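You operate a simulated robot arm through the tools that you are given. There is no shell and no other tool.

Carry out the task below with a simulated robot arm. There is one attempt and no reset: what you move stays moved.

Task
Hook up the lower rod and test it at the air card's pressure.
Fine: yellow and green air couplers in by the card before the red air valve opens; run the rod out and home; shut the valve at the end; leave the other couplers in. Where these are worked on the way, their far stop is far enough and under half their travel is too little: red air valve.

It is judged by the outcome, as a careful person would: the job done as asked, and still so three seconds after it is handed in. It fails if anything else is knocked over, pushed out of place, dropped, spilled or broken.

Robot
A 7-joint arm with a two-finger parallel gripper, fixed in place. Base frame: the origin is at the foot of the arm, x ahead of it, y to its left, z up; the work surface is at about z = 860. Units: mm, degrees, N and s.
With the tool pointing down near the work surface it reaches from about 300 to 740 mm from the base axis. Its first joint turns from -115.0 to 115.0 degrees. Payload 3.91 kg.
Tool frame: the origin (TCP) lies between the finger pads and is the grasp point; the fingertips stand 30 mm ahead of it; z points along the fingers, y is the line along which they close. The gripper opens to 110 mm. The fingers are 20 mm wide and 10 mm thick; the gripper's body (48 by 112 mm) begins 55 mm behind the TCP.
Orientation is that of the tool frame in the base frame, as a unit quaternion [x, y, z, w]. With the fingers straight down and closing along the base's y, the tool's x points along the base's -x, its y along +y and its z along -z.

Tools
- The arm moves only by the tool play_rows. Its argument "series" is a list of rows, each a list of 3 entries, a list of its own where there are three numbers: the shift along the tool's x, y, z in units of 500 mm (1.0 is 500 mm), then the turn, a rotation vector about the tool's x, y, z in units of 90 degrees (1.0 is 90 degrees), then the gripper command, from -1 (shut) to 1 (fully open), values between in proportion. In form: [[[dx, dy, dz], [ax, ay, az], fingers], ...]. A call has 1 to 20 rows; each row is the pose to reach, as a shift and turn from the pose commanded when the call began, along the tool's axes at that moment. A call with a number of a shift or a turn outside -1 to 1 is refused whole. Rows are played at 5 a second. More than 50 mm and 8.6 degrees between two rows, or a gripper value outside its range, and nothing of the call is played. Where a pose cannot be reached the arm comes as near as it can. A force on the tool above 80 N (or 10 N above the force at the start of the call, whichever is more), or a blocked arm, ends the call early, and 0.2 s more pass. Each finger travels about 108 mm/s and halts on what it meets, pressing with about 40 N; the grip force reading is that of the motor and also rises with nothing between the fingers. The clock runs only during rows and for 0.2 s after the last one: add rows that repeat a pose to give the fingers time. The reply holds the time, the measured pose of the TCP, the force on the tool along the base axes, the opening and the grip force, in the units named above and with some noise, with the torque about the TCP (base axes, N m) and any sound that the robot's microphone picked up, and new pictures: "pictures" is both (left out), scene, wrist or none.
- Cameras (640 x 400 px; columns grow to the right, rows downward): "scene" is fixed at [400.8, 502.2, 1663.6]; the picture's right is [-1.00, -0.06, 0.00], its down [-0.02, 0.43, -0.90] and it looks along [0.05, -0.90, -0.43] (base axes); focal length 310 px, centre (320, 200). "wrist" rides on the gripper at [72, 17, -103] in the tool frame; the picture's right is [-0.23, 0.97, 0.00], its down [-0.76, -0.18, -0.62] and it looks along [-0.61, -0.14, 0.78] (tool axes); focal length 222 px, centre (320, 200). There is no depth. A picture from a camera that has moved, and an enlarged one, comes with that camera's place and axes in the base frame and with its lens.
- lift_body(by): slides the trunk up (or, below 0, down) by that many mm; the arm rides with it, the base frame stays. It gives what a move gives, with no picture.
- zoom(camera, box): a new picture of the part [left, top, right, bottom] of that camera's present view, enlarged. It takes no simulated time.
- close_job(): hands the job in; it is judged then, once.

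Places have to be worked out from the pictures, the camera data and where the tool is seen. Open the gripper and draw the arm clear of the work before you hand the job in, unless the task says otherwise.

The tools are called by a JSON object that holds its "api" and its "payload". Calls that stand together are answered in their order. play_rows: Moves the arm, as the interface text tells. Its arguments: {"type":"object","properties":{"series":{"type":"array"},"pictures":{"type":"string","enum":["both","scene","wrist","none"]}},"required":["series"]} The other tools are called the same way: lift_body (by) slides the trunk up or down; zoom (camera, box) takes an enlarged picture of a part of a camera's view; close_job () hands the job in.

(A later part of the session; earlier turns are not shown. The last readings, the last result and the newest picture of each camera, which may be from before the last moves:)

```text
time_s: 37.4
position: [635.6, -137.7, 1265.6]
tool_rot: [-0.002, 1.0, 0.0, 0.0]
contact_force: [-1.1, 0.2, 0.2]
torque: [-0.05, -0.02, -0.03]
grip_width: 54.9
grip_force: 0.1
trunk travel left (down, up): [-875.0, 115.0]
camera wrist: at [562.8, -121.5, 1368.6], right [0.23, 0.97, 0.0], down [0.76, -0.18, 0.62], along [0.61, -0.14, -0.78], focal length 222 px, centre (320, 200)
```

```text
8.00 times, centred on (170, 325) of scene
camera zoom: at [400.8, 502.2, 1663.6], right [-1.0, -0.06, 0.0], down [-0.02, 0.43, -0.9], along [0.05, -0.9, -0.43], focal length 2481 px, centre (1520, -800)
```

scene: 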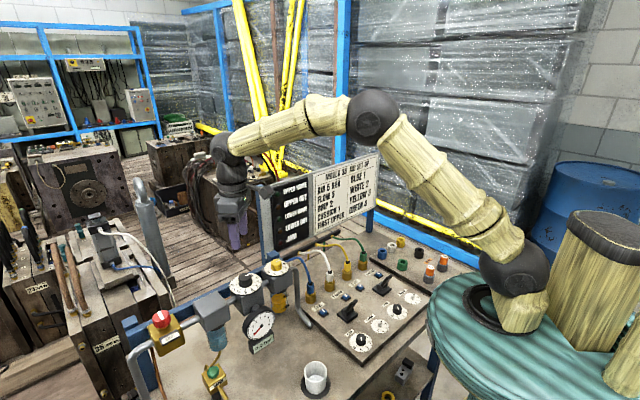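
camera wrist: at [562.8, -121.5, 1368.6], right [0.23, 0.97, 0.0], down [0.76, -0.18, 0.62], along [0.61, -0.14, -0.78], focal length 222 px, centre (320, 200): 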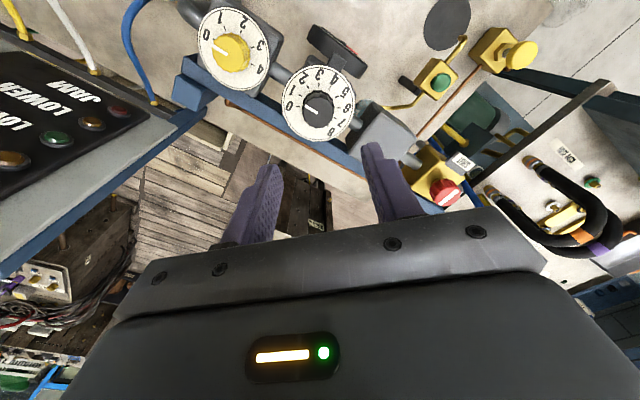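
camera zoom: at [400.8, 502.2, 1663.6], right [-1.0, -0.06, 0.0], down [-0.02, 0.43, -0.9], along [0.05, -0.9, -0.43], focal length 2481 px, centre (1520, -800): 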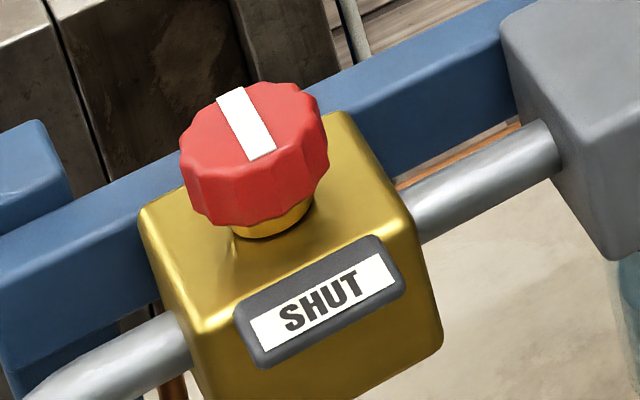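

The pointer is at 1 bar, so 5 bar is about 120° clockwise from above. The knob axis is near (634.5,-139) with its top near z=1132. I'll wind the wrist back 55° first, so I can turn in one grip, and descend to just above it.

{"api": "play_rows", "payload": {"series": [[[0.0003, -0.0005, 0.02], [0, 0, -0.0873], 0.1], [[0.0006, -0.001, 0.04], [0, 0, -0.1746], 0.1], [[0.001, -0.0015, 0.06], [0, 0, -0.2619], 0.1], [[0.0012, -0.002, 0.08], [0, 0, -0.3492], 0.1], [[0.0015, -0.0025, 0.1], [0, 0, -0.4365], 0.1], [[0.0018, -0.0025, 0.12], [0, 0, -0.5238], 0.1], [[0.002, -0.0025, 0.14], [0, 0, -0.6111], 0.1], [[0.002, -0.0025, 0.14], [0, 0, -0.6111], 0.1]], "pictures": "both"}}

{"api": "zoom", "payload": {"camera": "wrist", "box": [240, 50, 400, 180]}}

{"api": "zoom", "payload": {"camera": "scene", "box": [215, 225, 295, 305]}}

```text
time_s: 39.2
position: [633.4, -140.4, 1194.9]
tool_rot: [-0.462, 0.887, -0.001, 0.0]
contact_force: [0.7, -0.2, 0.3]
torque: [-0.01, 0.01, -0.01]
grip_width: 60.5
grip_force: 0.1
trunk travel left (down, up): [-875.0, 115.0]
camera wrist: at [578.7, -189.4, 1297.7], right [-0.67, 0.74, 0.0], down [0.58, 0.52, 0.62], along [0.46, 0.42, -0.78], focal length 222 px, centre (320, 200)
```

scene: 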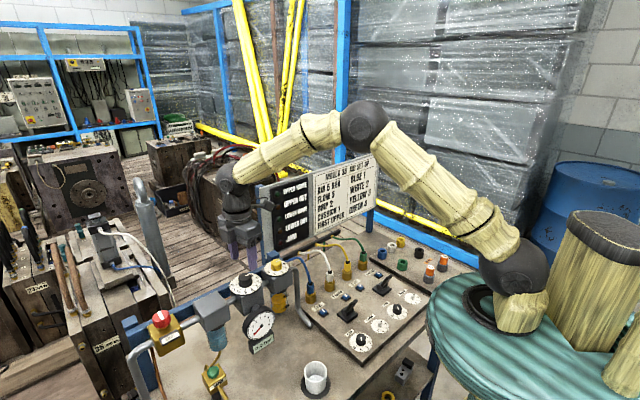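
wrist: 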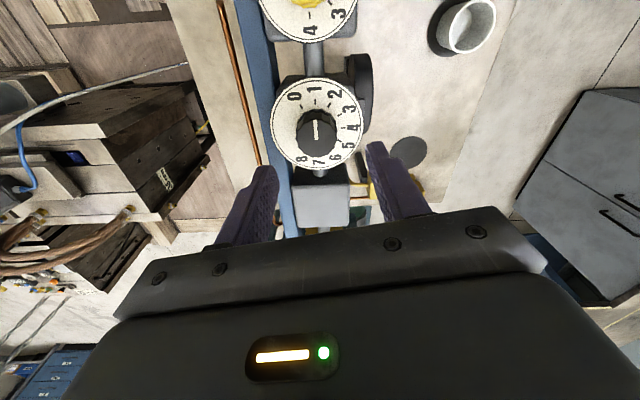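

```text
3.08 times, centred on (320, 115) of wrist
camera zoom: at [578.7, -189.4, 1297.7], right [-0.67, 0.74, 0.0], down [0.58, 0.52, 0.62], along [0.46, 0.42, -0.78], focal length 684 px, centre (320, 462)
```

zoom: 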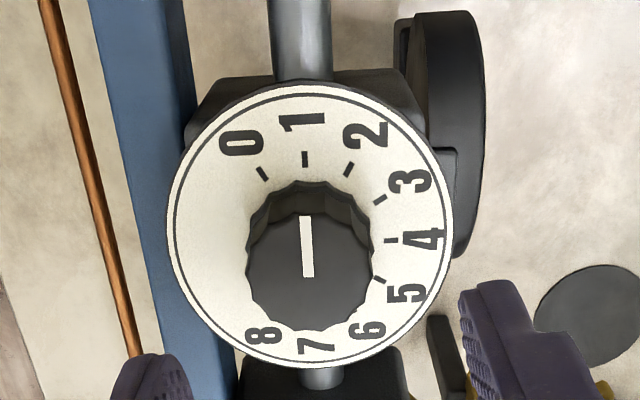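

```text
5.00 times, centred on (255, 265) of scene
camera zoom: at [400.8, 502.2, 1663.6], right [-1.0, -0.06, 0.0], down [-0.02, 0.43, -0.9], along [0.05, -0.9, -0.43], focal length 1551 px, centre (645, -125)
```

zoom: 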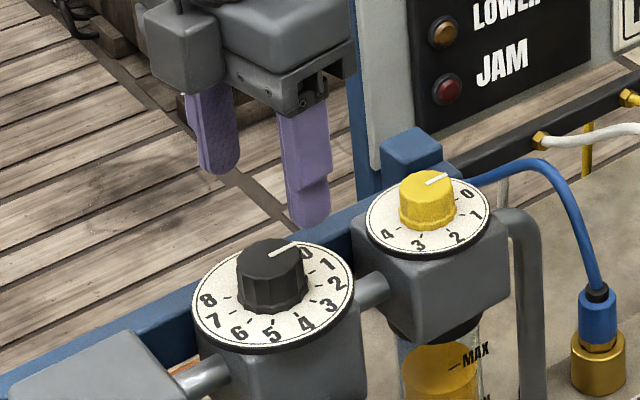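

The wrist reached the heading, and the pointer is confirmed at 1. The knob axis is about 3 mm off, so I'll correct and step down near the knob top.

{"api": "play_rows", "payload": {"series": [[[-0.003, -0.0066, 0.03], [0, 0, 0], 0.1], [[-0.003, -0.0066, 0.06], [0, 0, 0], 0.1], [[-0.003, -0.0066, 0.09], [0, 0, 0], 0.1], [[-0.003, -0.0066, 0.09], [0, 0, 0], 0.1]], "pictures": "both"}}

{"api": "zoom", "payload": {"camera": "wrist", "box": [240, 70, 400, 200]}}

{"api": "zoom", "payload": {"camera": "scene", "box": [215, 245, 295, 305]}}

```text
time_s: 40.2
position: [635.5, -141.3, 1149.1]
tool_rot: [-0.461, 0.887, 0.0, -0.001]
contact_force: [0.2, 0.3, -0.2]
torque: [0.03, 0.02, 0.04]
grip_width: 60.7
grip_force: 0.0
trunk travel left (down, up): [-875.0, 115.0]
camera wrist: at [581.4, -190.3, 1252.9], right [-0.67, 0.74, 0.0], down [0.58, 0.52, 0.62], along [0.46, 0.42, -0.78], focal length 222 px, centre (320, 200)
```

scene: 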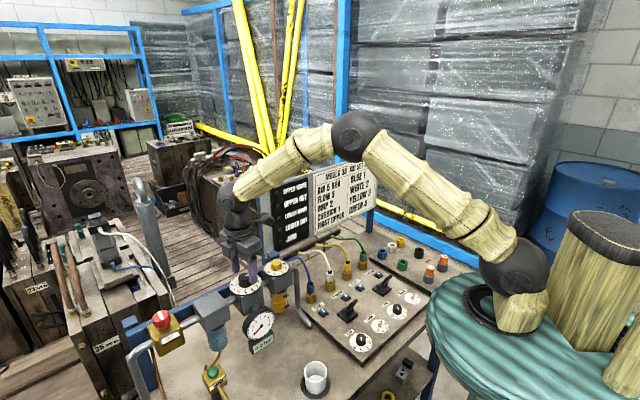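
wrist: 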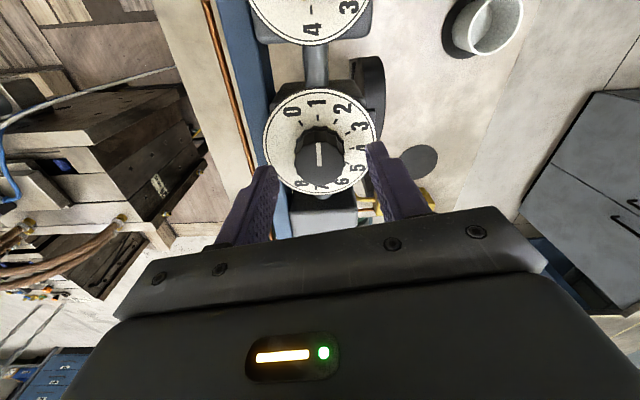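

```text
3.08 times, centred on (320, 135) of wrist
camera zoom: at [581.4, -190.3, 1252.9], right [-0.67, 0.74, 0.0], down [0.58, 0.52, 0.62], along [0.46, 0.42, -0.78], focal length 684 px, centre (320, 400)
```

zoom: 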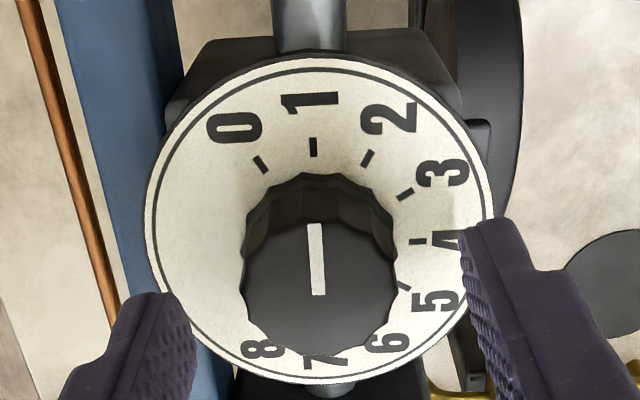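

```text
6.67 times, centred on (255, 275) of scene
camera zoom: at [400.8, 502.2, 1663.6], right [-1.0, -0.06, 0.0], down [-0.02, 0.43, -0.9], along [0.05, -0.9, -0.43], focal length 2068 px, centre (753, -300)
```

zoom: 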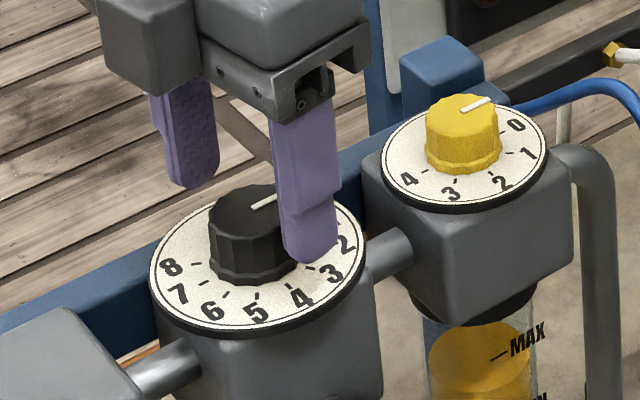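

The TCP is centred over the knob, which spans about z=1098–1122. I'll lower the tips to about 1104 and grip.

{"api": "play_rows", "payload": {"series": [[[-0.002, 0, 0.015], [0, 0, 0], 0.0], [[-0.002, 0, 0.03], [0, 0, 0], 0.0], [[-0.002, 0, 0.03], [0, 0, 0], -0.4], [[-0.002, 0, 0.03], [0, 0, 0], -1], [[-0.002, 0, 0.03], [0, 0, 0], -1], [[-0.002, 0, 0.03], [0, 0, 0], -1]], "pictures": "wrist"}}

{"api": "zoom", "payload": {"camera": "wrist", "box": [240, 70, 400, 200]}}

```text
time_s: 41.6
position: [637.1, -139.5, 1134.6]
tool_rot: [-0.461, 0.887, 0.0, 0.0]
contact_force: [0.7, -0.6, -0.8]
torque: [0.03, -0.19, 0.04]
grip_width: 35.5
grip_force: 45.1
trunk travel left (down, up): [-875.0, 115.0]
camera wrist: at [582.3, -189.6, 1237.6], right [-0.67, 0.74, 0.0], down [0.58, 0.52, 0.62], along [0.46, 0.42, -0.78], focal length 222 px, centre (320, 200)
```

wrist: 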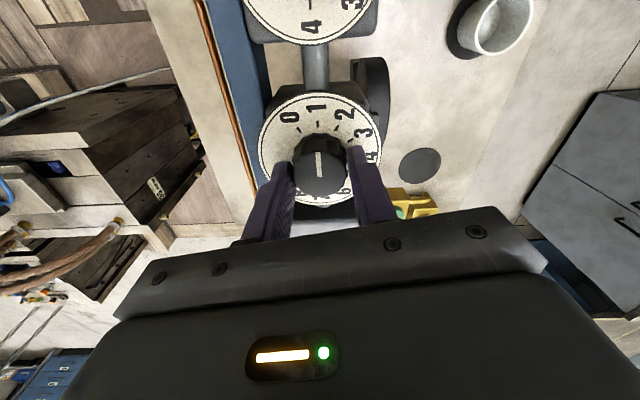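

```text
3.08 times, centred on (320, 135) of wrist
camera zoom: at [582.3, -189.6, 1237.6], right [-0.67, 0.74, 0.0], down [0.58, 0.52, 0.62], along [0.46, 0.42, -0.78], focal length 684 px, centre (320, 400)
```

zoom: 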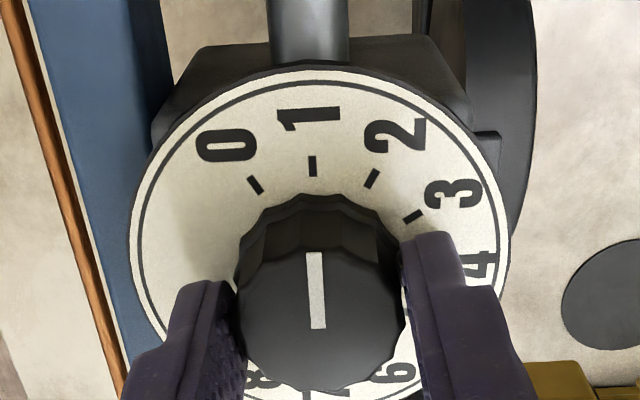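

The knob is gripped at 35.5 mm. I'll turn it 60° clockwise as seen from above (positive about tool z), then check.

{"api": "play_rows", "payload": {"series": [[[0, 0, 0], [0, 0, 0.0833], -1], [[0, 0, 0], [0, 0, 0.1667], -1], [[0, 0, 0], [0, 0, 0.25], -1], [[0, 0, 0], [0, 0, 0.3333], -1], [[0, 0, 0], [0, 0, 0.4167], -1], [[0, 0, 0], [0, 0, 0.5], -1], [[0, 0, 0], [0, 0, 0.5833], -1], [[0, 0, 0], [0, 0, 0.6667], -1], [[0, 0, 0], [0, 0, 0.6667], -1]], "pictures": "both"}}

{"api": "zoom", "payload": {"camera": "wrist", "box": [240, 70, 400, 200]}}

{"api": "zoom", "payload": {"camera": "scene", "box": [215, 245, 295, 305]}}

```text
time_s: 43.6
position: [637.1, -139.8, 1133.7]
tool_rot: [0.044, 0.999, 0.0, 0.0]
contact_force: [0.6, -4.2, -1.2]
torque: [-0.35, 0.03, 0.01]
grip_width: 35.4
grip_force: 45.2
trunk travel left (down, up): [-875.0, 115.0]
camera wrist: at [567.6, -117.6, 1237.6], right [0.31, 0.95, 0.0], down [0.74, -0.24, 0.62], along [0.59, -0.2, -0.78], focal length 222 px, centre (320, 200)
```

scene: 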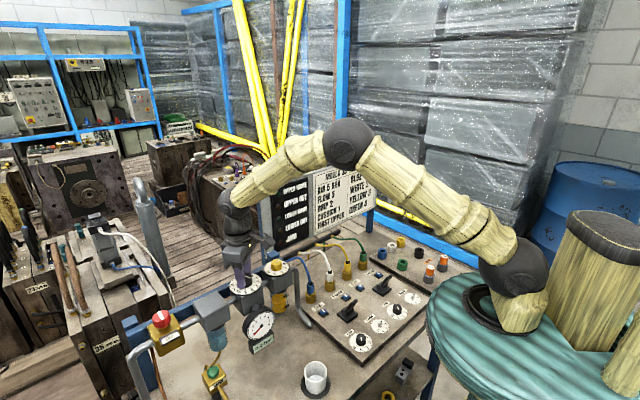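
wrist: 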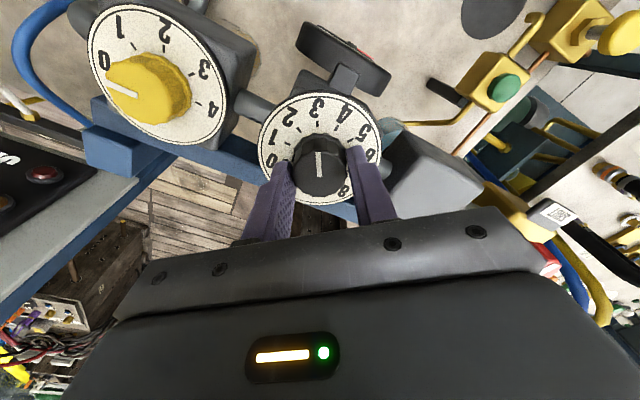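

```text
3.08 times, centred on (320, 135) of wrist
camera zoom: at [567.6, -117.6, 1237.6], right [0.31, 0.95, 0.0], down [0.74, -0.24, 0.62], along [0.59, -0.2, -0.78], focal length 684 px, centre (320, 400)
```

zoom: 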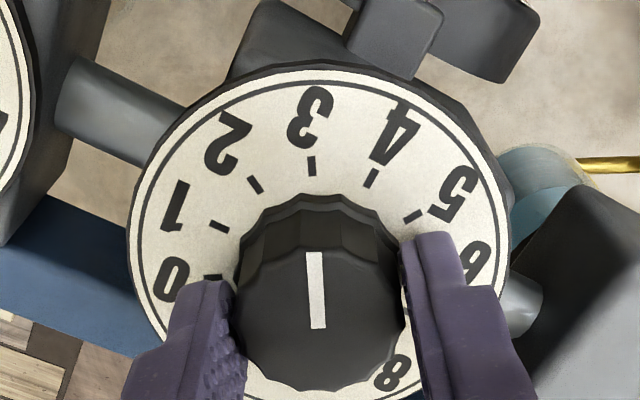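

```text
6.67 times, centred on (255, 275) of scene
camera zoom: at [400.8, 502.2, 1663.6], right [-1.0, -0.06, 0.0], down [-0.02, 0.43, -0.9], along [0.05, -0.9, -0.43], focal length 2068 px, centre (753, -300)
```

zoom: 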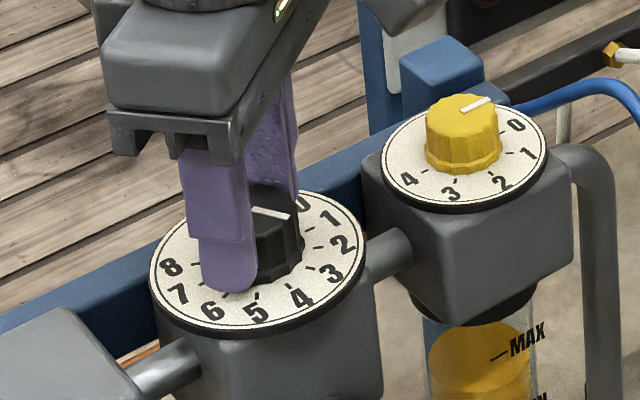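

The pointer is exactly on 3, so the scale is 30° per bar. Another 60° should bring it to 5.

{"api": "play_rows", "payload": {"series": [[[0, 0, 0], [0, 0, 0.0833], -1], [[0, 0, 0], [0, 0, 0.1667], -1], [[0, 0, 0], [0, 0, 0.25], -1], [[0, 0, 0], [0, 0, 0.3333], -1], [[0, 0, 0], [0, 0, 0.4167], -1], [[0, 0, 0], [0, 0, 0.5], -1], [[0, 0, 0], [0, 0, 0.5833], -1], [[0, 0, 0], [0, 0, 0.6667], -1], [[0, 0, 0], [0, 0, 0.6667], -1]], "pictures": "both"}}

{"api": "zoom", "payload": {"camera": "wrist", "box": [240, 70, 400, 200]}}

{"api": "zoom", "payload": {"camera": "scene", "box": [215, 245, 295, 305]}}

```text
time_s: 45.6
position: [637.3, -142.4, 1134.9]
tool_rot: [0.539, 0.843, 0.0, 0.001]
contact_force: [-2.1, -9.1, 2.3]
torque: [-0.47, 0.15, 0.02]
grip_width: 36.0
grip_force: 45.1
trunk travel left (down, up): [-875.0, 115.0]
camera wrist: at [622.4, -69.0, 1237.7], right [0.98, 0.2, 0.0], down [0.16, -0.77, 0.62], along [0.13, -0.61, -0.78], focal length 222 px, centre (320, 200)
```

scene: 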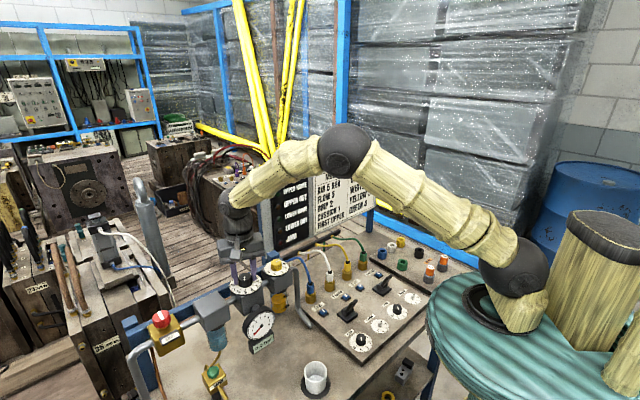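
wrist: 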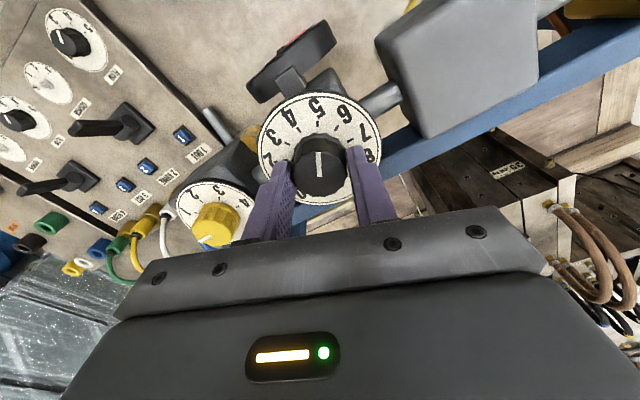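

```text
3.08 times, centred on (320, 135) of wrist
camera zoom: at [622.4, -69.0, 1237.7], right [0.98, 0.2, 0.0], down [0.16, -0.77, 0.62], along [0.13, -0.61, -0.78], focal length 684 px, centre (320, 400)
```

zoom: 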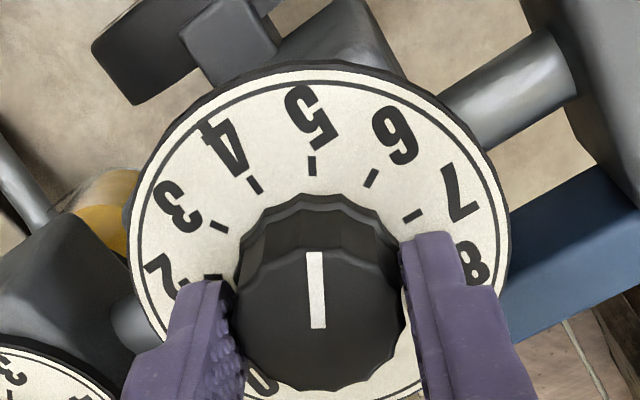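

```text
6.67 times, centred on (255, 275) of scene
camera zoom: at [400.8, 502.2, 1663.6], right [-1.0, -0.06, 0.0], down [-0.02, 0.43, -0.9], along [0.05, -0.9, -0.43], focal length 2068 px, centre (753, -300)
```

zoom: 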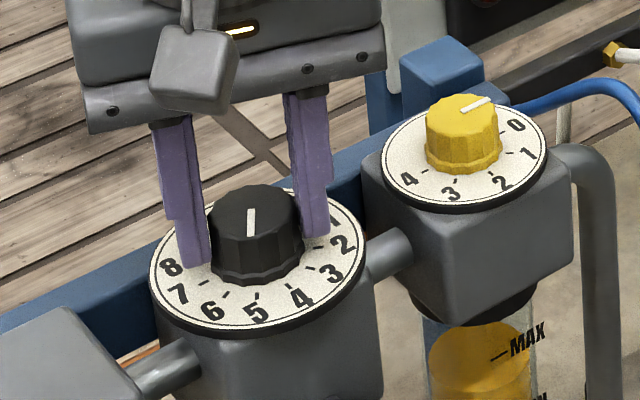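

The pointer is on 5. I'll open and rise straight off the knob.

{"api": "play_rows", "payload": {"series": [[[0, 0, 0], [0, 0, 0], -0.1], [[0, 0, 0], [0, 0, 0], 0.1], [[0, 0, -0.05], [0, 0, 0], 0.1], [[0, 0, -0.13], [0, 0, 0], 0.1], [[0, 0, -0.22], [0, 0, 0], 0.1], [[0, 0, -0.22], [0, 0, 0], 0.1]], "pictures": "both"}}

{"api": "zoom", "payload": {"camera": "wrist", "box": [250, 40, 390, 150]}}

{"api": "zoom", "payload": {"camera": "scene", "box": [130, 250, 280, 360]}}

```text
time_s: 47.0
position: [638.3, -141.4, 1244.1]
tool_rot: [0.538, 0.843, 0.0, 0.0]
contact_force: [0.1, 0.8, -0.1]
torque: [0.04, -0.01, 0.03]
grip_width: 60.7
grip_force: 0.1
trunk travel left (down, up): [-875.0, 115.0]
camera wrist: at [623.7, -67.8, 1347.7], right [0.98, 0.21, 0.0], down [0.16, -0.77, 0.62], along [0.13, -0.61, -0.78], focal length 222 px, centre (320, 200)
```

scene: 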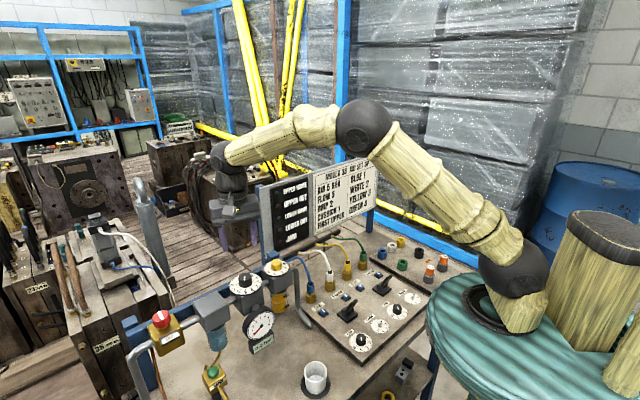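
wrist: 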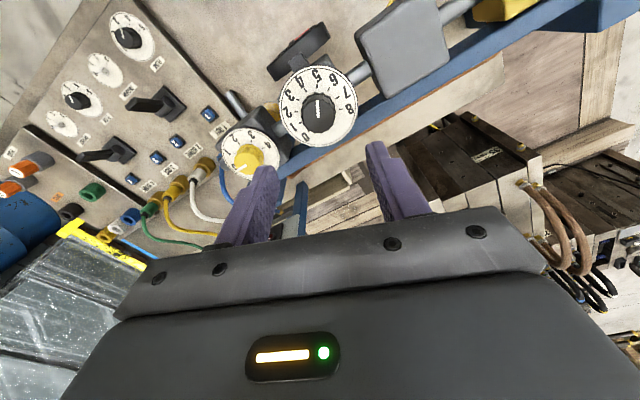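

```text
3.64 times, centred on (320, 95) of wrist
camera zoom: at [623.7, -67.8, 1347.7], right [0.98, 0.21, 0.0], down [0.16, -0.77, 0.62], along [0.13, -0.61, -0.78], focal length 808 px, centre (320, 582)
```

zoom: 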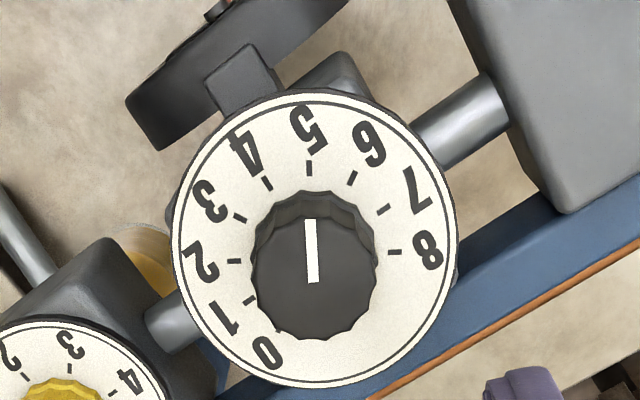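

```text
3.64 times, centred on (205, 305) of scene
camera zoom: at [400.8, 502.2, 1663.6], right [-1.0, -0.06, 0.0], down [-0.02, 0.43, -0.9], along [0.05, -0.9, -0.43], focal length 1128 px, centre (738, -182)
```

zoom: 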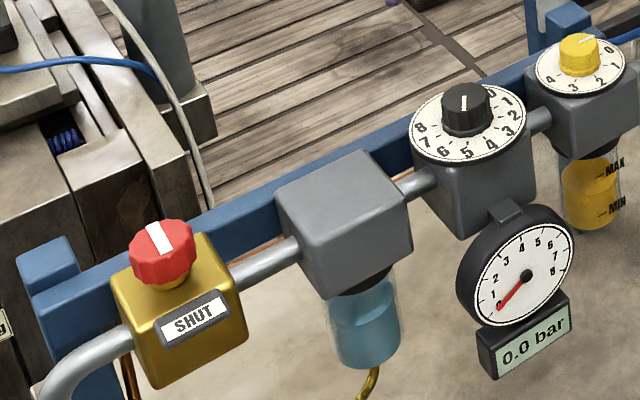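

The regulator reads 5. The red valve's knob is near (785,8,1128), at the edge of reach. I'll move above it at z≈1260 and see how close the arm gets.

{"api": "play_rows", "payload": {"series": [[[0.01, 0.03, -0.03], [0, 0, -0.08], 0.1], [[0.026, 0.07, -0.03], [0, 0, -0.16], 0.1], [[0.042, 0.112, -0.03], [0, 0, -0.24], 0.1], [[0.058, 0.155, -0.03], [0, 0, -0.32], 0.1], [[0.075, 0.2, -0.03], [0, 0, -0.4], 0.1], [[0.092, 0.245, -0.03], [0, 0, -0.48], 0.1], [[0.11, 0.294, -0.03], [0, 0, -0.56], 0.1], [[0.128, 0.343, -0.03], [0, 0, -0.64], 0.1], [[0.147, 0.392, -0.03], [0, 0, -0.724], 0.1], [[0.147, 0.392, -0.03], [0, 0, -0.724], 0.1]], "pictures": "both"}}

{"api": "zoom", "payload": {"camera": "wrist", "box": [230, 40, 430, 190]}}

```text
time_s: 49.2
position: [741.9, 17.2, 1255.6]
tool_rot: [-0.001, 1.0, 0.0, 0.001]
contact_force: [-0.5, -0.1, -0.2]
torque: [-0.02, 0.01, 0.0]
grip_width: 60.5
grip_force: 0.0
out of reach, approached as far as the arm can: row 7, 8, 9, 10
trunk travel left (down, up): [-875.0, 115.0]
camera wrist: at [670.2, 33.4, 1357.8], right [0.22, 0.97, 0.0], down [0.76, -0.17, 0.62], along [0.61, -0.14, -0.78], focal length 222 px, centre (320, 200)
```

scene: 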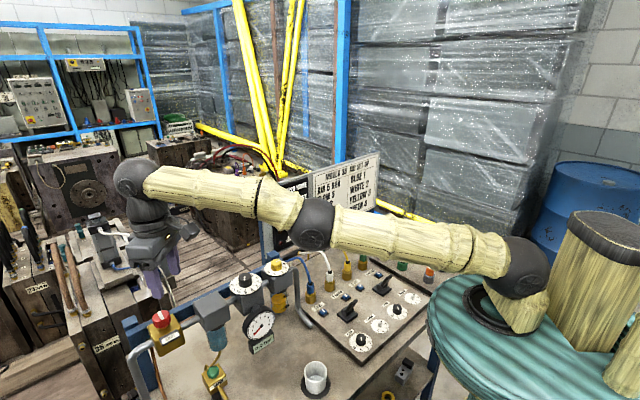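
wrist: 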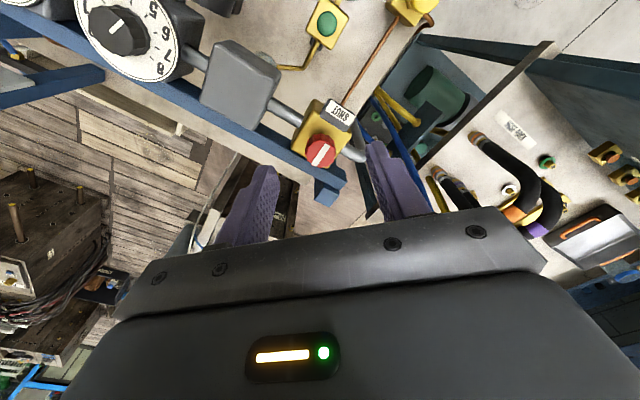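

```text
2.67 times, centred on (330, 115) of wrist
camera zoom: at [670.2, 33.4, 1357.8], right [0.22, 0.97, 0.0], down [0.76, -0.17, 0.62], along [0.61, -0.14, -0.78], focal length 592 px, centre (293, 427)
```

zoom: 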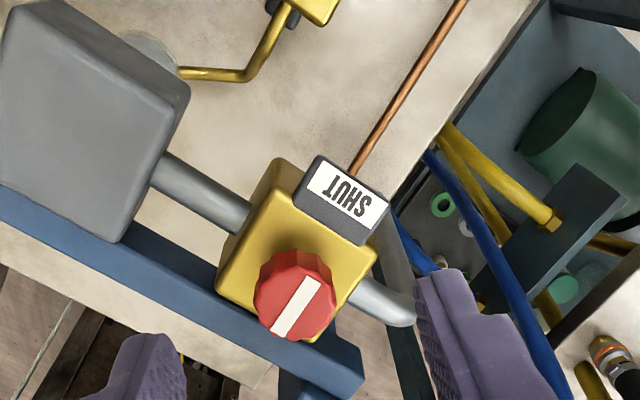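

With the tool vertical, the arm stops at about 742 mm radius here. Raising the trunk brings the shoulder level with the wrist for more reach; a slight outward tilt will do the rest.

{"api": "lift_body", "payload": {"by": 110}}

```text
time_s: 50.6
position: [743.5, 16.0, 1364.3]
tool_rot: [-0.002, 1.0, -0.001, 0.0]
contact_force: [0.5, 0.1, 0.4]
torque: [-0.02, 0.0, 0.02]
grip_width: 60.5
grip_force: 0.1
trunk travel left (down, up): [-985.0, 5.0]
```

I'll lower by 100 mm with no lateral shift to learn what the commanded pose now is and how far the arm reaches.

{"api": "play_rows", "payload": {"series": [[[0, 0, 0.07], [0, 0, 0], 0.1], [[0, 0, 0.14], [0, 0, 0], 0.1], [[0, 0, 0.2], [0, 0, 0], 0.1], [[0, 0, 0.2], [0, 0, 0], 0.1]], "pictures": "wrist"}}

```text
time_s: 51.6
position: [756.9, 18.1, 1265.4]
tool_rot: [-0.002, 1.0, 0.0, 0.0]
contact_force: [-0.1, -0.1, 0.2]
torque: [0.01, 0.0, 0.01]
grip_width: 60.4
grip_force: 0.1
out of reach, approached as far as the arm can: row 1, 2, 3, 4
trunk travel left (down, up): [-985.0, 5.0]
camera wrist: at [685.5, 33.8, 1368.9], right [0.22, 0.97, 0.0], down [0.76, -0.18, 0.62], along [0.61, -0.14, -0.78], focal length 222 px, centre (320, 200)
```

wrist: 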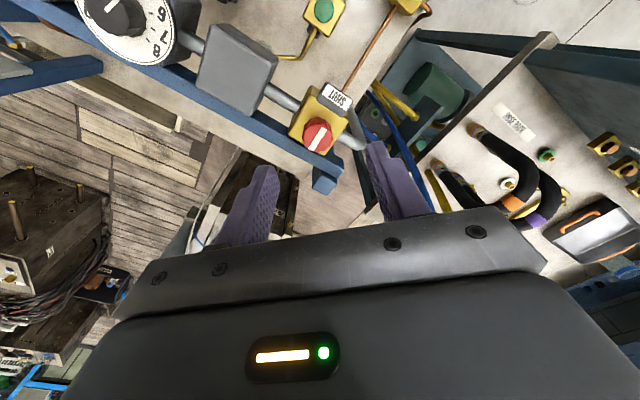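

The commanded target held at (785,8) and the arm got to 757. Tilting the fingers 12° outward should bring the knob within reach, so I'll tilt and go to about (781,10,1200).

{"api": "play_rows", "payload": {"series": [[[0.002, 0.001, 0.02], [0, -0.05, 0], 0.1], [[0.004, 0.003, 0.06], [0, -0.1, 0], 0.1], [[0.008, 0.005, 0.1], [0, -0.1333, 0], 0.1], [[0.008, 0.005, 0.138], [0, -0.1333, 0], 0.1], [[0.008, 0.005, 0.138], [0, -0.1333, 0], 0.1]], "pictures": "both"}}

{"api": "zoom", "payload": {"camera": "wrist", "box": [230, 60, 430, 210]}}

{"api": "zoom", "payload": {"camera": "scene", "box": [110, 240, 230, 360]}}

```text
time_s: 52.8
position: [804.0, 19.6, 1196.2]
tool_rot: [-0.002, 0.994, 0.001, 0.105]
contact_force: [-0.2, -0.4, -1.0]
torque: [0.02, -0.03, -0.01]
grip_width: 60.7
grip_force: 0.0
out of reach, approached as far as the arm can: row 1, 2, 3, 4, 5
trunk travel left (down, up): [-985.0, 5.0]
camera wrist: at [712.1, 37.0, 1283.0], right [0.22, 0.97, 0.05], down [0.62, -0.18, 0.77], along [0.76, -0.14, -0.64], focal length 222 px, centre (320, 200)
```

scene: 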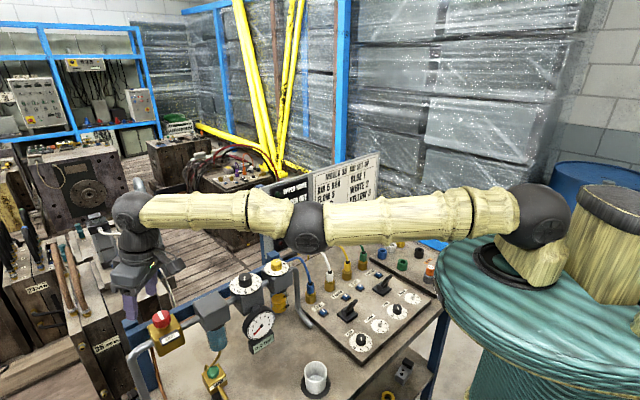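
wrist: 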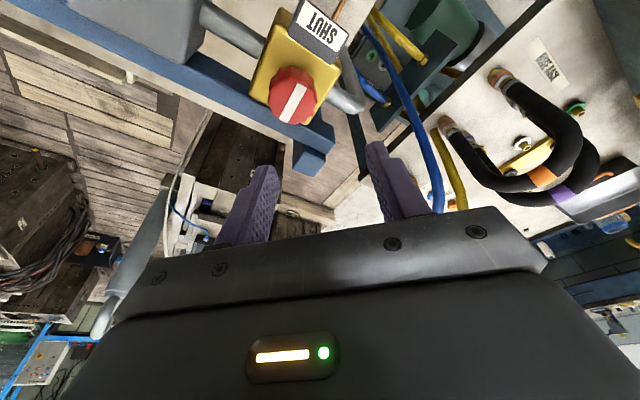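

```text
2.67 times, centred on (330, 135) of wrist
camera zoom: at [712.1, 37.0, 1283.0], right [0.22, 0.97, 0.05], down [0.62, -0.18, 0.77], along [0.76, -0.14, -0.64], focal length 592 px, centre (293, 373)
```

zoom: 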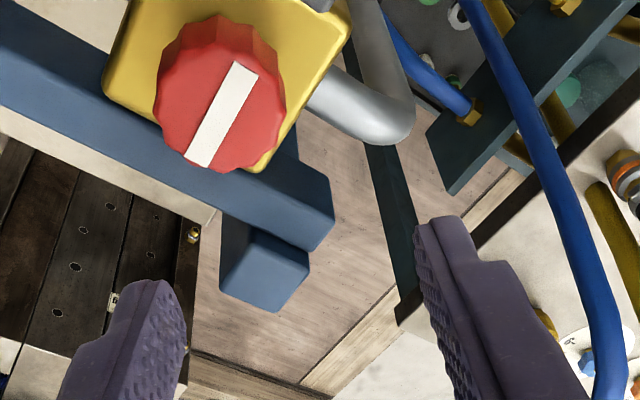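

```text
3.33 times, centred on (170, 300) of scene
camera zoom: at [400.8, 502.2, 1663.6], right [-1.0, -0.06, 0.0], down [-0.02, 0.43, -0.9], along [0.05, -0.9, -0.43], focal length 1034 px, centre (820, -133)
```

zoom: 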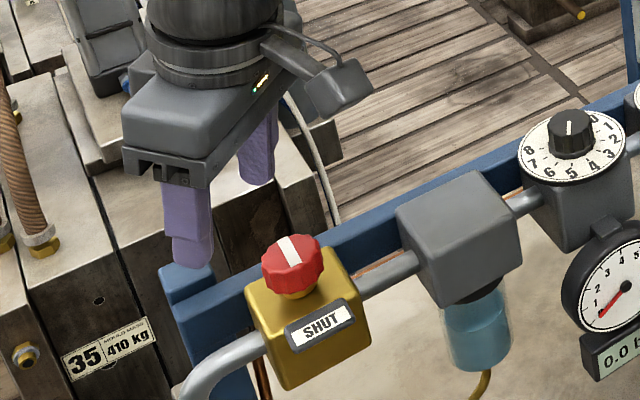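

The arm went straight and got stuck in its stretched-out singularity (x=804 instead of 781). I'll retract the target 60 mm so the elbow bends again and see whether it tracks.

{"api": "play_rows", "payload": {"series": [[[0.04, 0, -0.008], [0, 0, 0], 0.1], [[0.08, 0, -0.017], [0, 0, 0], 0.1], [[0.117, 0, -0.025], [0, 0, 0], 0.1], [[0.117, 0, -0.025], [0, 0, 0], 0.1], [[0.117, 0, -0.025], [0, 0, 0], 0.1]], "pictures": "wrist"}}

```text
time_s: 54.0
position: [803.3, 19.7, 1197.0]
tool_rot: [-0.002, 0.995, 0.001, 0.104]
contact_force: [0.3, -0.1, -0.4]
torque: [0.01, -0.01, 0.0]
grip_width: 60.6
grip_force: 0.1
out of reach, approached as far as the arm can: row 1, 2, 3, 4, 5
trunk travel left (down, up): [-985.0, 5.0]
camera wrist: at [712.2, 36.9, 1282.8], right [0.22, 0.97, 0.05], down [0.62, -0.18, 0.77], along [0.76, -0.14, -0.64], focal length 222 px, centre (320, 200)
```

wrist: 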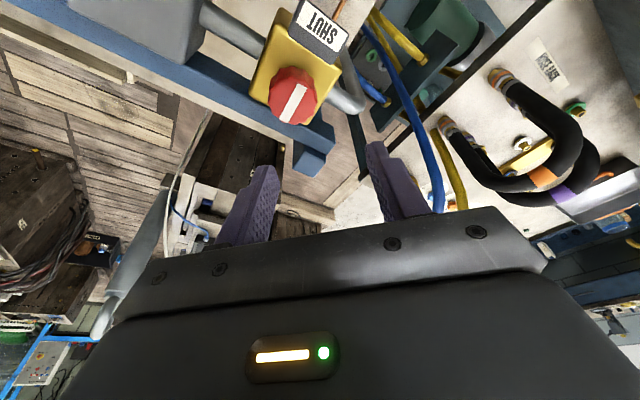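

The last command did nothing because a radial pull has no effect on a straight arm. I'll add a vertical move, which should make the elbow bend, while keeping the target radius inside reach.

{"api": "play_rows", "payload": {"series": [[[-0.011, 0, -0.052], [0, 0, 0], 0.1], [[-0.022, 0, -0.104], [0, 0, 0], 0.1], [[-0.033, 0, -0.1565], [0, 0, 0], 0.1], [[-0.033, 0, -0.1565], [0, 0, 0], 0.1], [[-0.033, 0, -0.1565], [0, 0, 0], 0.1]], "pictures": "scene"}}

```text
time_s: 55.2
position: [802.4, 19.7, 1277.8]
tool_rot: [-0.001, 0.995, 0.0, 0.104]
contact_force: [0.5, 0.7, 0.2]
torque: [0.04, 0.0, -0.02]
grip_width: 60.6
grip_force: 0.1
trunk travel left (down, up): [-985.0, 5.0]
```

scene: 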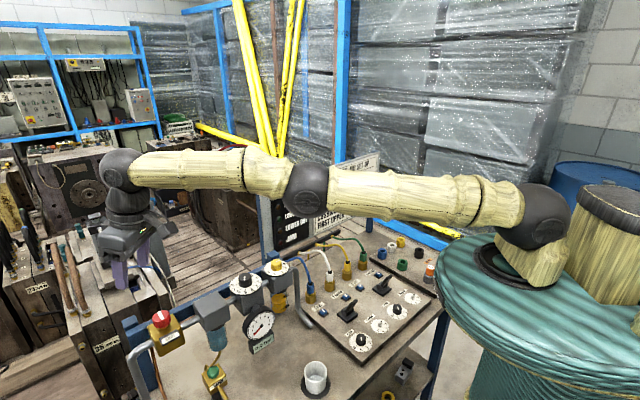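

Now it is tracking again without the out-of-reach flag, so the commanded pose follows the reached one. I'll move inward and down to about (770,10,1248) to keep the elbow bent.

{"api": "play_rows", "payload": {"series": [[[0.025, -0.006, 0.015], [0, 0, 0], 0.1], [[0.05, -0.013, 0.03], [0, 0, 0], 0.1], [[0.075, -0.0194, 0.0454], [0, 0, 0], 0.1], [[0.075, -0.0194, 0.0454], [0, 0, 0], 0.1]], "pictures": "wrist"}}

{"api": "zoom", "payload": {"camera": "wrist", "box": [230, 60, 430, 210]}}

```text
time_s: 56.2
position: [771.6, 9.1, 1246.3]
tool_rot: [-0.001, 0.995, 0.001, 0.104]
contact_force: [-0.7, 0.0, -0.2]
torque: [0.01, 0.06, -0.01]
grip_width: 60.8
grip_force: 0.0
trunk travel left (down, up): [-985.0, 5.0]
camera wrist: at [680.4, 25.8, 1332.3], right [0.22, 0.97, 0.05], down [0.62, -0.18, 0.77], along [0.76, -0.14, -0.64], focal length 222 px, centre (320, 200)
```

wrist: 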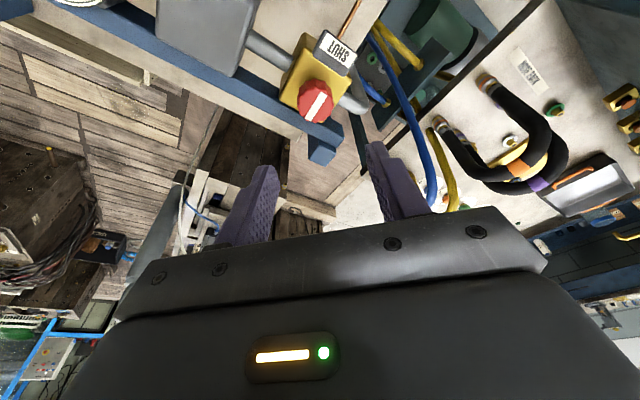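

```text
2.67 times, centred on (330, 135) of wrist
camera zoom: at [680.4, 25.8, 1332.3], right [0.22, 0.97, 0.05], down [0.62, -0.18, 0.77], along [0.76, -0.14, -0.64], focal length 592 px, centre (293, 373)
```

zoom: 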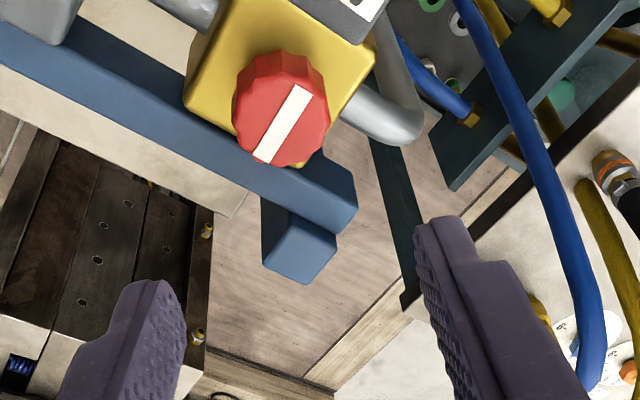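

Tracking is good. The knob top comes out at (784,8) near z=1128. I'll yaw +45° about the tool axis, leaving room for a quarter turn anticlockwise, and descend to a pre-grasp about 40 mm above along the tool axis.

{"api": "play_rows", "payload": {"series": [[[0.005, 0, 0.023], [0, 0, 0.0833], 0.1], [[0.01, 0, 0.046], [0, 0, 0.1667], 0.1], [[0.015, -0.001, 0.07], [0, 0, 0.25], 0.1], [[0.02, -0.001, 0.093], [0, 0, 0.3333], 0.1], [[0.025, -0.0016, 0.116], [0, 0, 0.4167], 0.1], [[0.0284, -0.0016, 0.1383], [0, 0, 0.5], 0.1], [[0.0284, -0.0016, 0.1383], [0, 0, 0.5], 0.1]], "pictures": "both"}}

{"api": "zoom", "payload": {"camera": "wrist", "box": [230, 60, 430, 210]}}

{"api": "zoom", "payload": {"camera": "scene", "box": [120, 260, 220, 350]}}

```text
time_s: 57.8
position: [772.2, 7.4, 1175.7]
tool_rot: [0.38, 0.919, 0.04, 0.097]
contact_force: [0.4, 0.4, -0.4]
torque: [0.0, 0.03, 0.0]
grip_width: 60.5
grip_force: 0.1
trunk travel left (down, up): [-985.0, 5.0]
camera wrist: at [712.8, 71.5, 1268.9], right [0.83, 0.53, 0.18], down [0.28, -0.66, 0.7], along [0.49, -0.53, -0.7], focal length 222 px, centre (320, 200)
```

scene: 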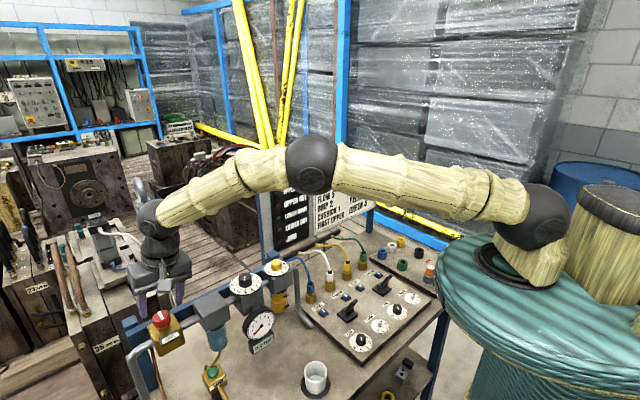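
wrist: 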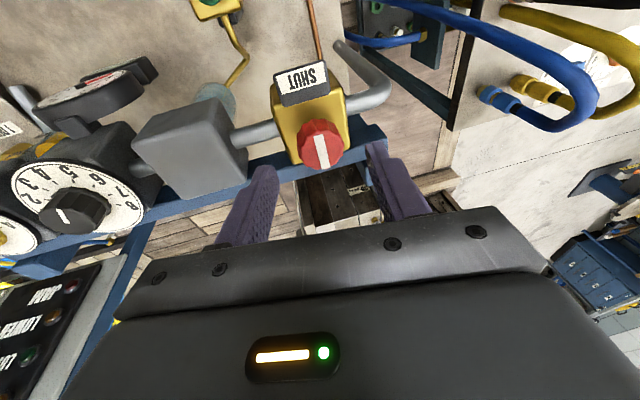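

```text
2.67 times, centred on (330, 135) of wrist
camera zoom: at [712.8, 71.5, 1268.9], right [0.83, 0.53, 0.18], down [0.28, -0.66, 0.7], along [0.49, -0.53, -0.7], focal length 592 px, centre (293, 373)
```

zoom: 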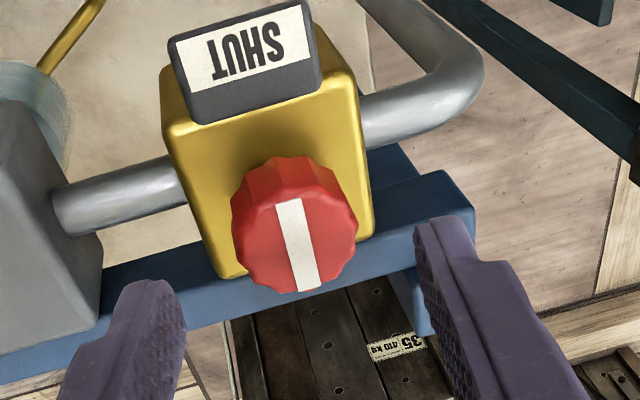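

```text
4.44 times, centred on (170, 305) of scene
camera zoom: at [400.8, 502.2, 1663.6], right [-1.0, -0.06, 0.0], down [-0.02, 0.43, -0.9], along [0.05, -0.9, -0.43], focal length 1378 px, centre (987, -267)
```

zoom: 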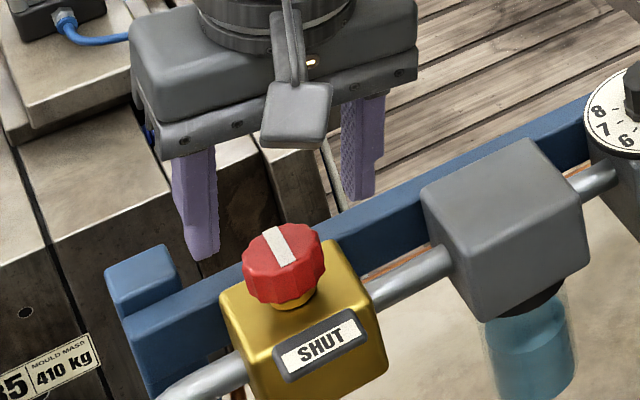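

The knob is centred on the tool axis, about 47 mm ahead. I'll advance 34 mm, keeping the tips clear of the brass block, and close on the knob.

{"api": "play_rows", "payload": {"series": [[[-0.001, 0.002, 0.025], [0, 0, 0], 0.1], [[-0.001, 0.002, 0.05], [0, 0, 0], 0.1], [[-0.001, 0.002, 0.068], [0, 0, 0], 0.1], [[-0.001, 0.002, 0.068], [0, 0, 0], -0.2], [[-0.001, 0.002, 0.068], [0, 0, 0], -0.6], [[-0.001, 0.002, 0.068], [0, 0, 0], -1], [[-0.001, 0.002, 0.068], [0, 0, 0], -1]], "pictures": "both"}}

{"api": "zoom", "payload": {"camera": "wrist", "box": [230, 60, 430, 210]}}

{"api": "zoom", "payload": {"camera": "scene", "box": [120, 260, 220, 350]}}

```text
time_s: 59.4
position: [779.5, 6.1, 1142.0]
tool_rot: [0.38, 0.919, 0.038, 0.095]
contact_force: [-3.9, -4.0, -2.6]
torque: [-0.73, 0.43, -0.01]
grip_width: 36.0
grip_force: 44.8
trunk travel left (down, up): [-985.0, 5.0]
camera wrist: at [720.5, 70.6, 1235.3], right [0.83, 0.53, 0.17], down [0.28, -0.66, 0.7], along [0.48, -0.53, -0.7], focal length 222 px, centre (320, 200)
```

scene: 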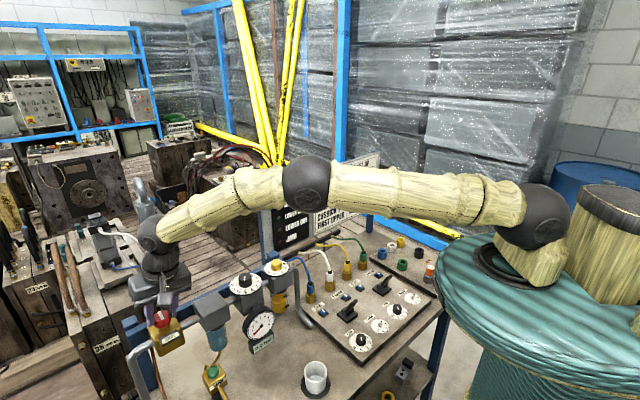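
wrist: 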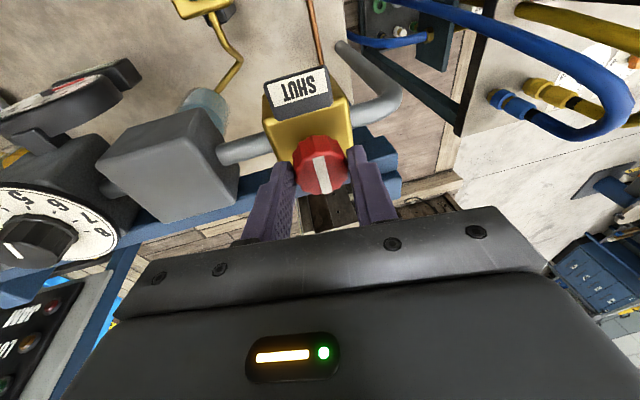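

```text
2.67 times, centred on (330, 135) of wrist
camera zoom: at [720.5, 70.6, 1235.3], right [0.83, 0.53, 0.17], down [0.28, -0.66, 0.7], along [0.48, -0.53, -0.7], focal length 592 px, centre (293, 373)
```

zoom: 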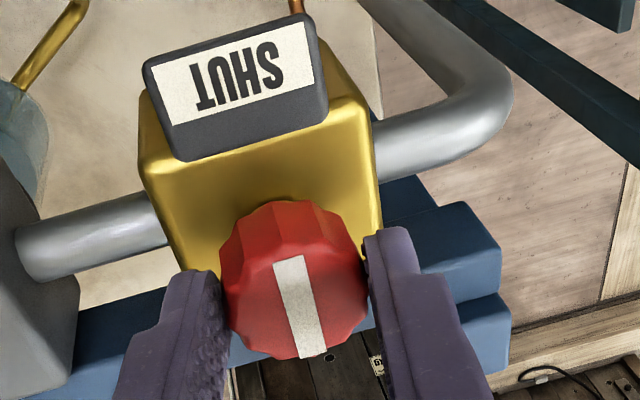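

```text
4.44 times, centred on (170, 305) of scene
camera zoom: at [400.8, 502.2, 1663.6], right [-1.0, -0.06, 0.0], down [-0.02, 0.43, -0.9], along [0.05, -0.9, -0.43], focal length 1378 px, centre (987, -267)
```

zoom: 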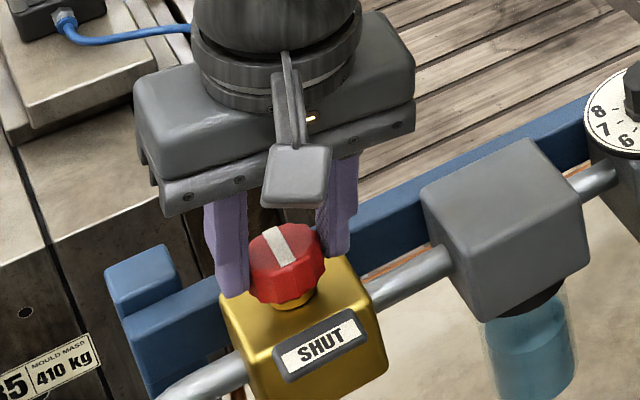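

The knob is gripped at 36 mm. I'll turn it anticlockwise by 45° first and see whether the stripe follows.

{"api": "play_rows", "payload": {"series": [[[0, 0, 0], [0, 0, -0.0833], -1], [[0, 0, 0], [0, 0, -0.1667], -1], [[0, 0, 0], [0, 0, -0.25], -1], [[0, 0, 0], [0, 0, -0.3333], -1], [[0, 0, 0], [0, 0, -0.4167], -1], [[0, 0, 0], [0, 0, -0.5], -1], [[0, 0, 0], [0, 0, -0.5], -1]], "pictures": "both"}}

{"api": "zoom", "payload": {"camera": "wrist", "box": [230, 60, 430, 210]}}

{"api": "zoom", "payload": {"camera": "scene", "box": [120, 260, 280, 380]}}

```text
time_s: 61.0
position: [780.0, 7.3, 1144.5]
tool_rot: [-0.003, 0.995, -0.001, 0.105]
contact_force: [-4.9, -14.2, -0.5]
torque: [-0.1, 1.32, -0.08]
grip_width: 34.1
grip_force: 44.9
trunk travel left (down, up): [-985.0, 5.0]
camera wrist: at [688.4, 24.4, 1229.6], right [0.22, 0.98, 0.04], down [0.62, -0.17, 0.77], along [0.76, -0.14, -0.64], focal length 222 px, centre (320, 200)
```

scene: 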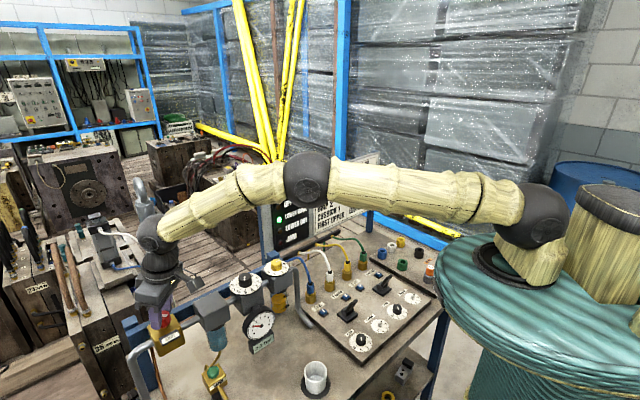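
wrist: 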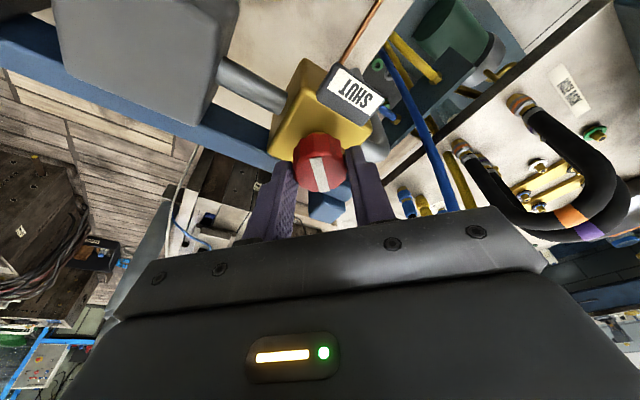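

```text
2.67 times, centred on (330, 135) of wrist
camera zoom: at [688.4, 24.4, 1229.6], right [0.22, 0.98, 0.04], down [0.62, -0.17, 0.77], along [0.76, -0.14, -0.64], focal length 592 px, centre (293, 373)
```

zoom: 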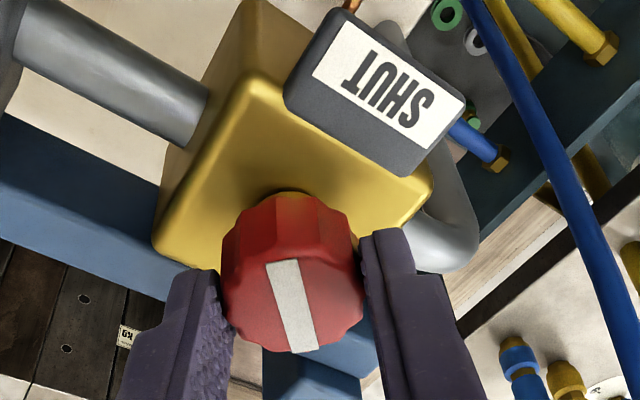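

```text
3.33 times, centred on (200, 320) of scene
camera zoom: at [400.8, 502.2, 1663.6], right [-1.0, -0.06, 0.0], down [-0.02, 0.43, -0.9], along [0.05, -0.9, -0.43], focal length 1034 px, centre (720, -200)
```

zoom: 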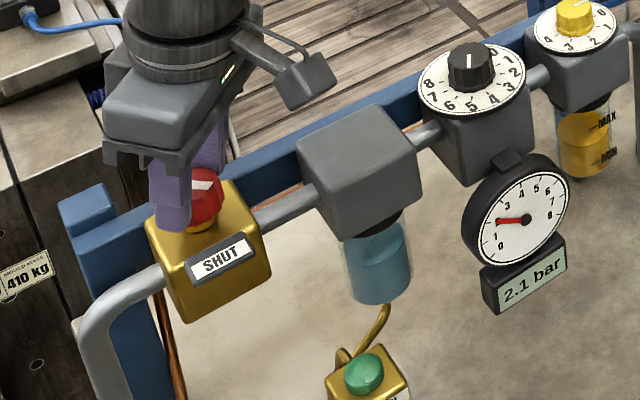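

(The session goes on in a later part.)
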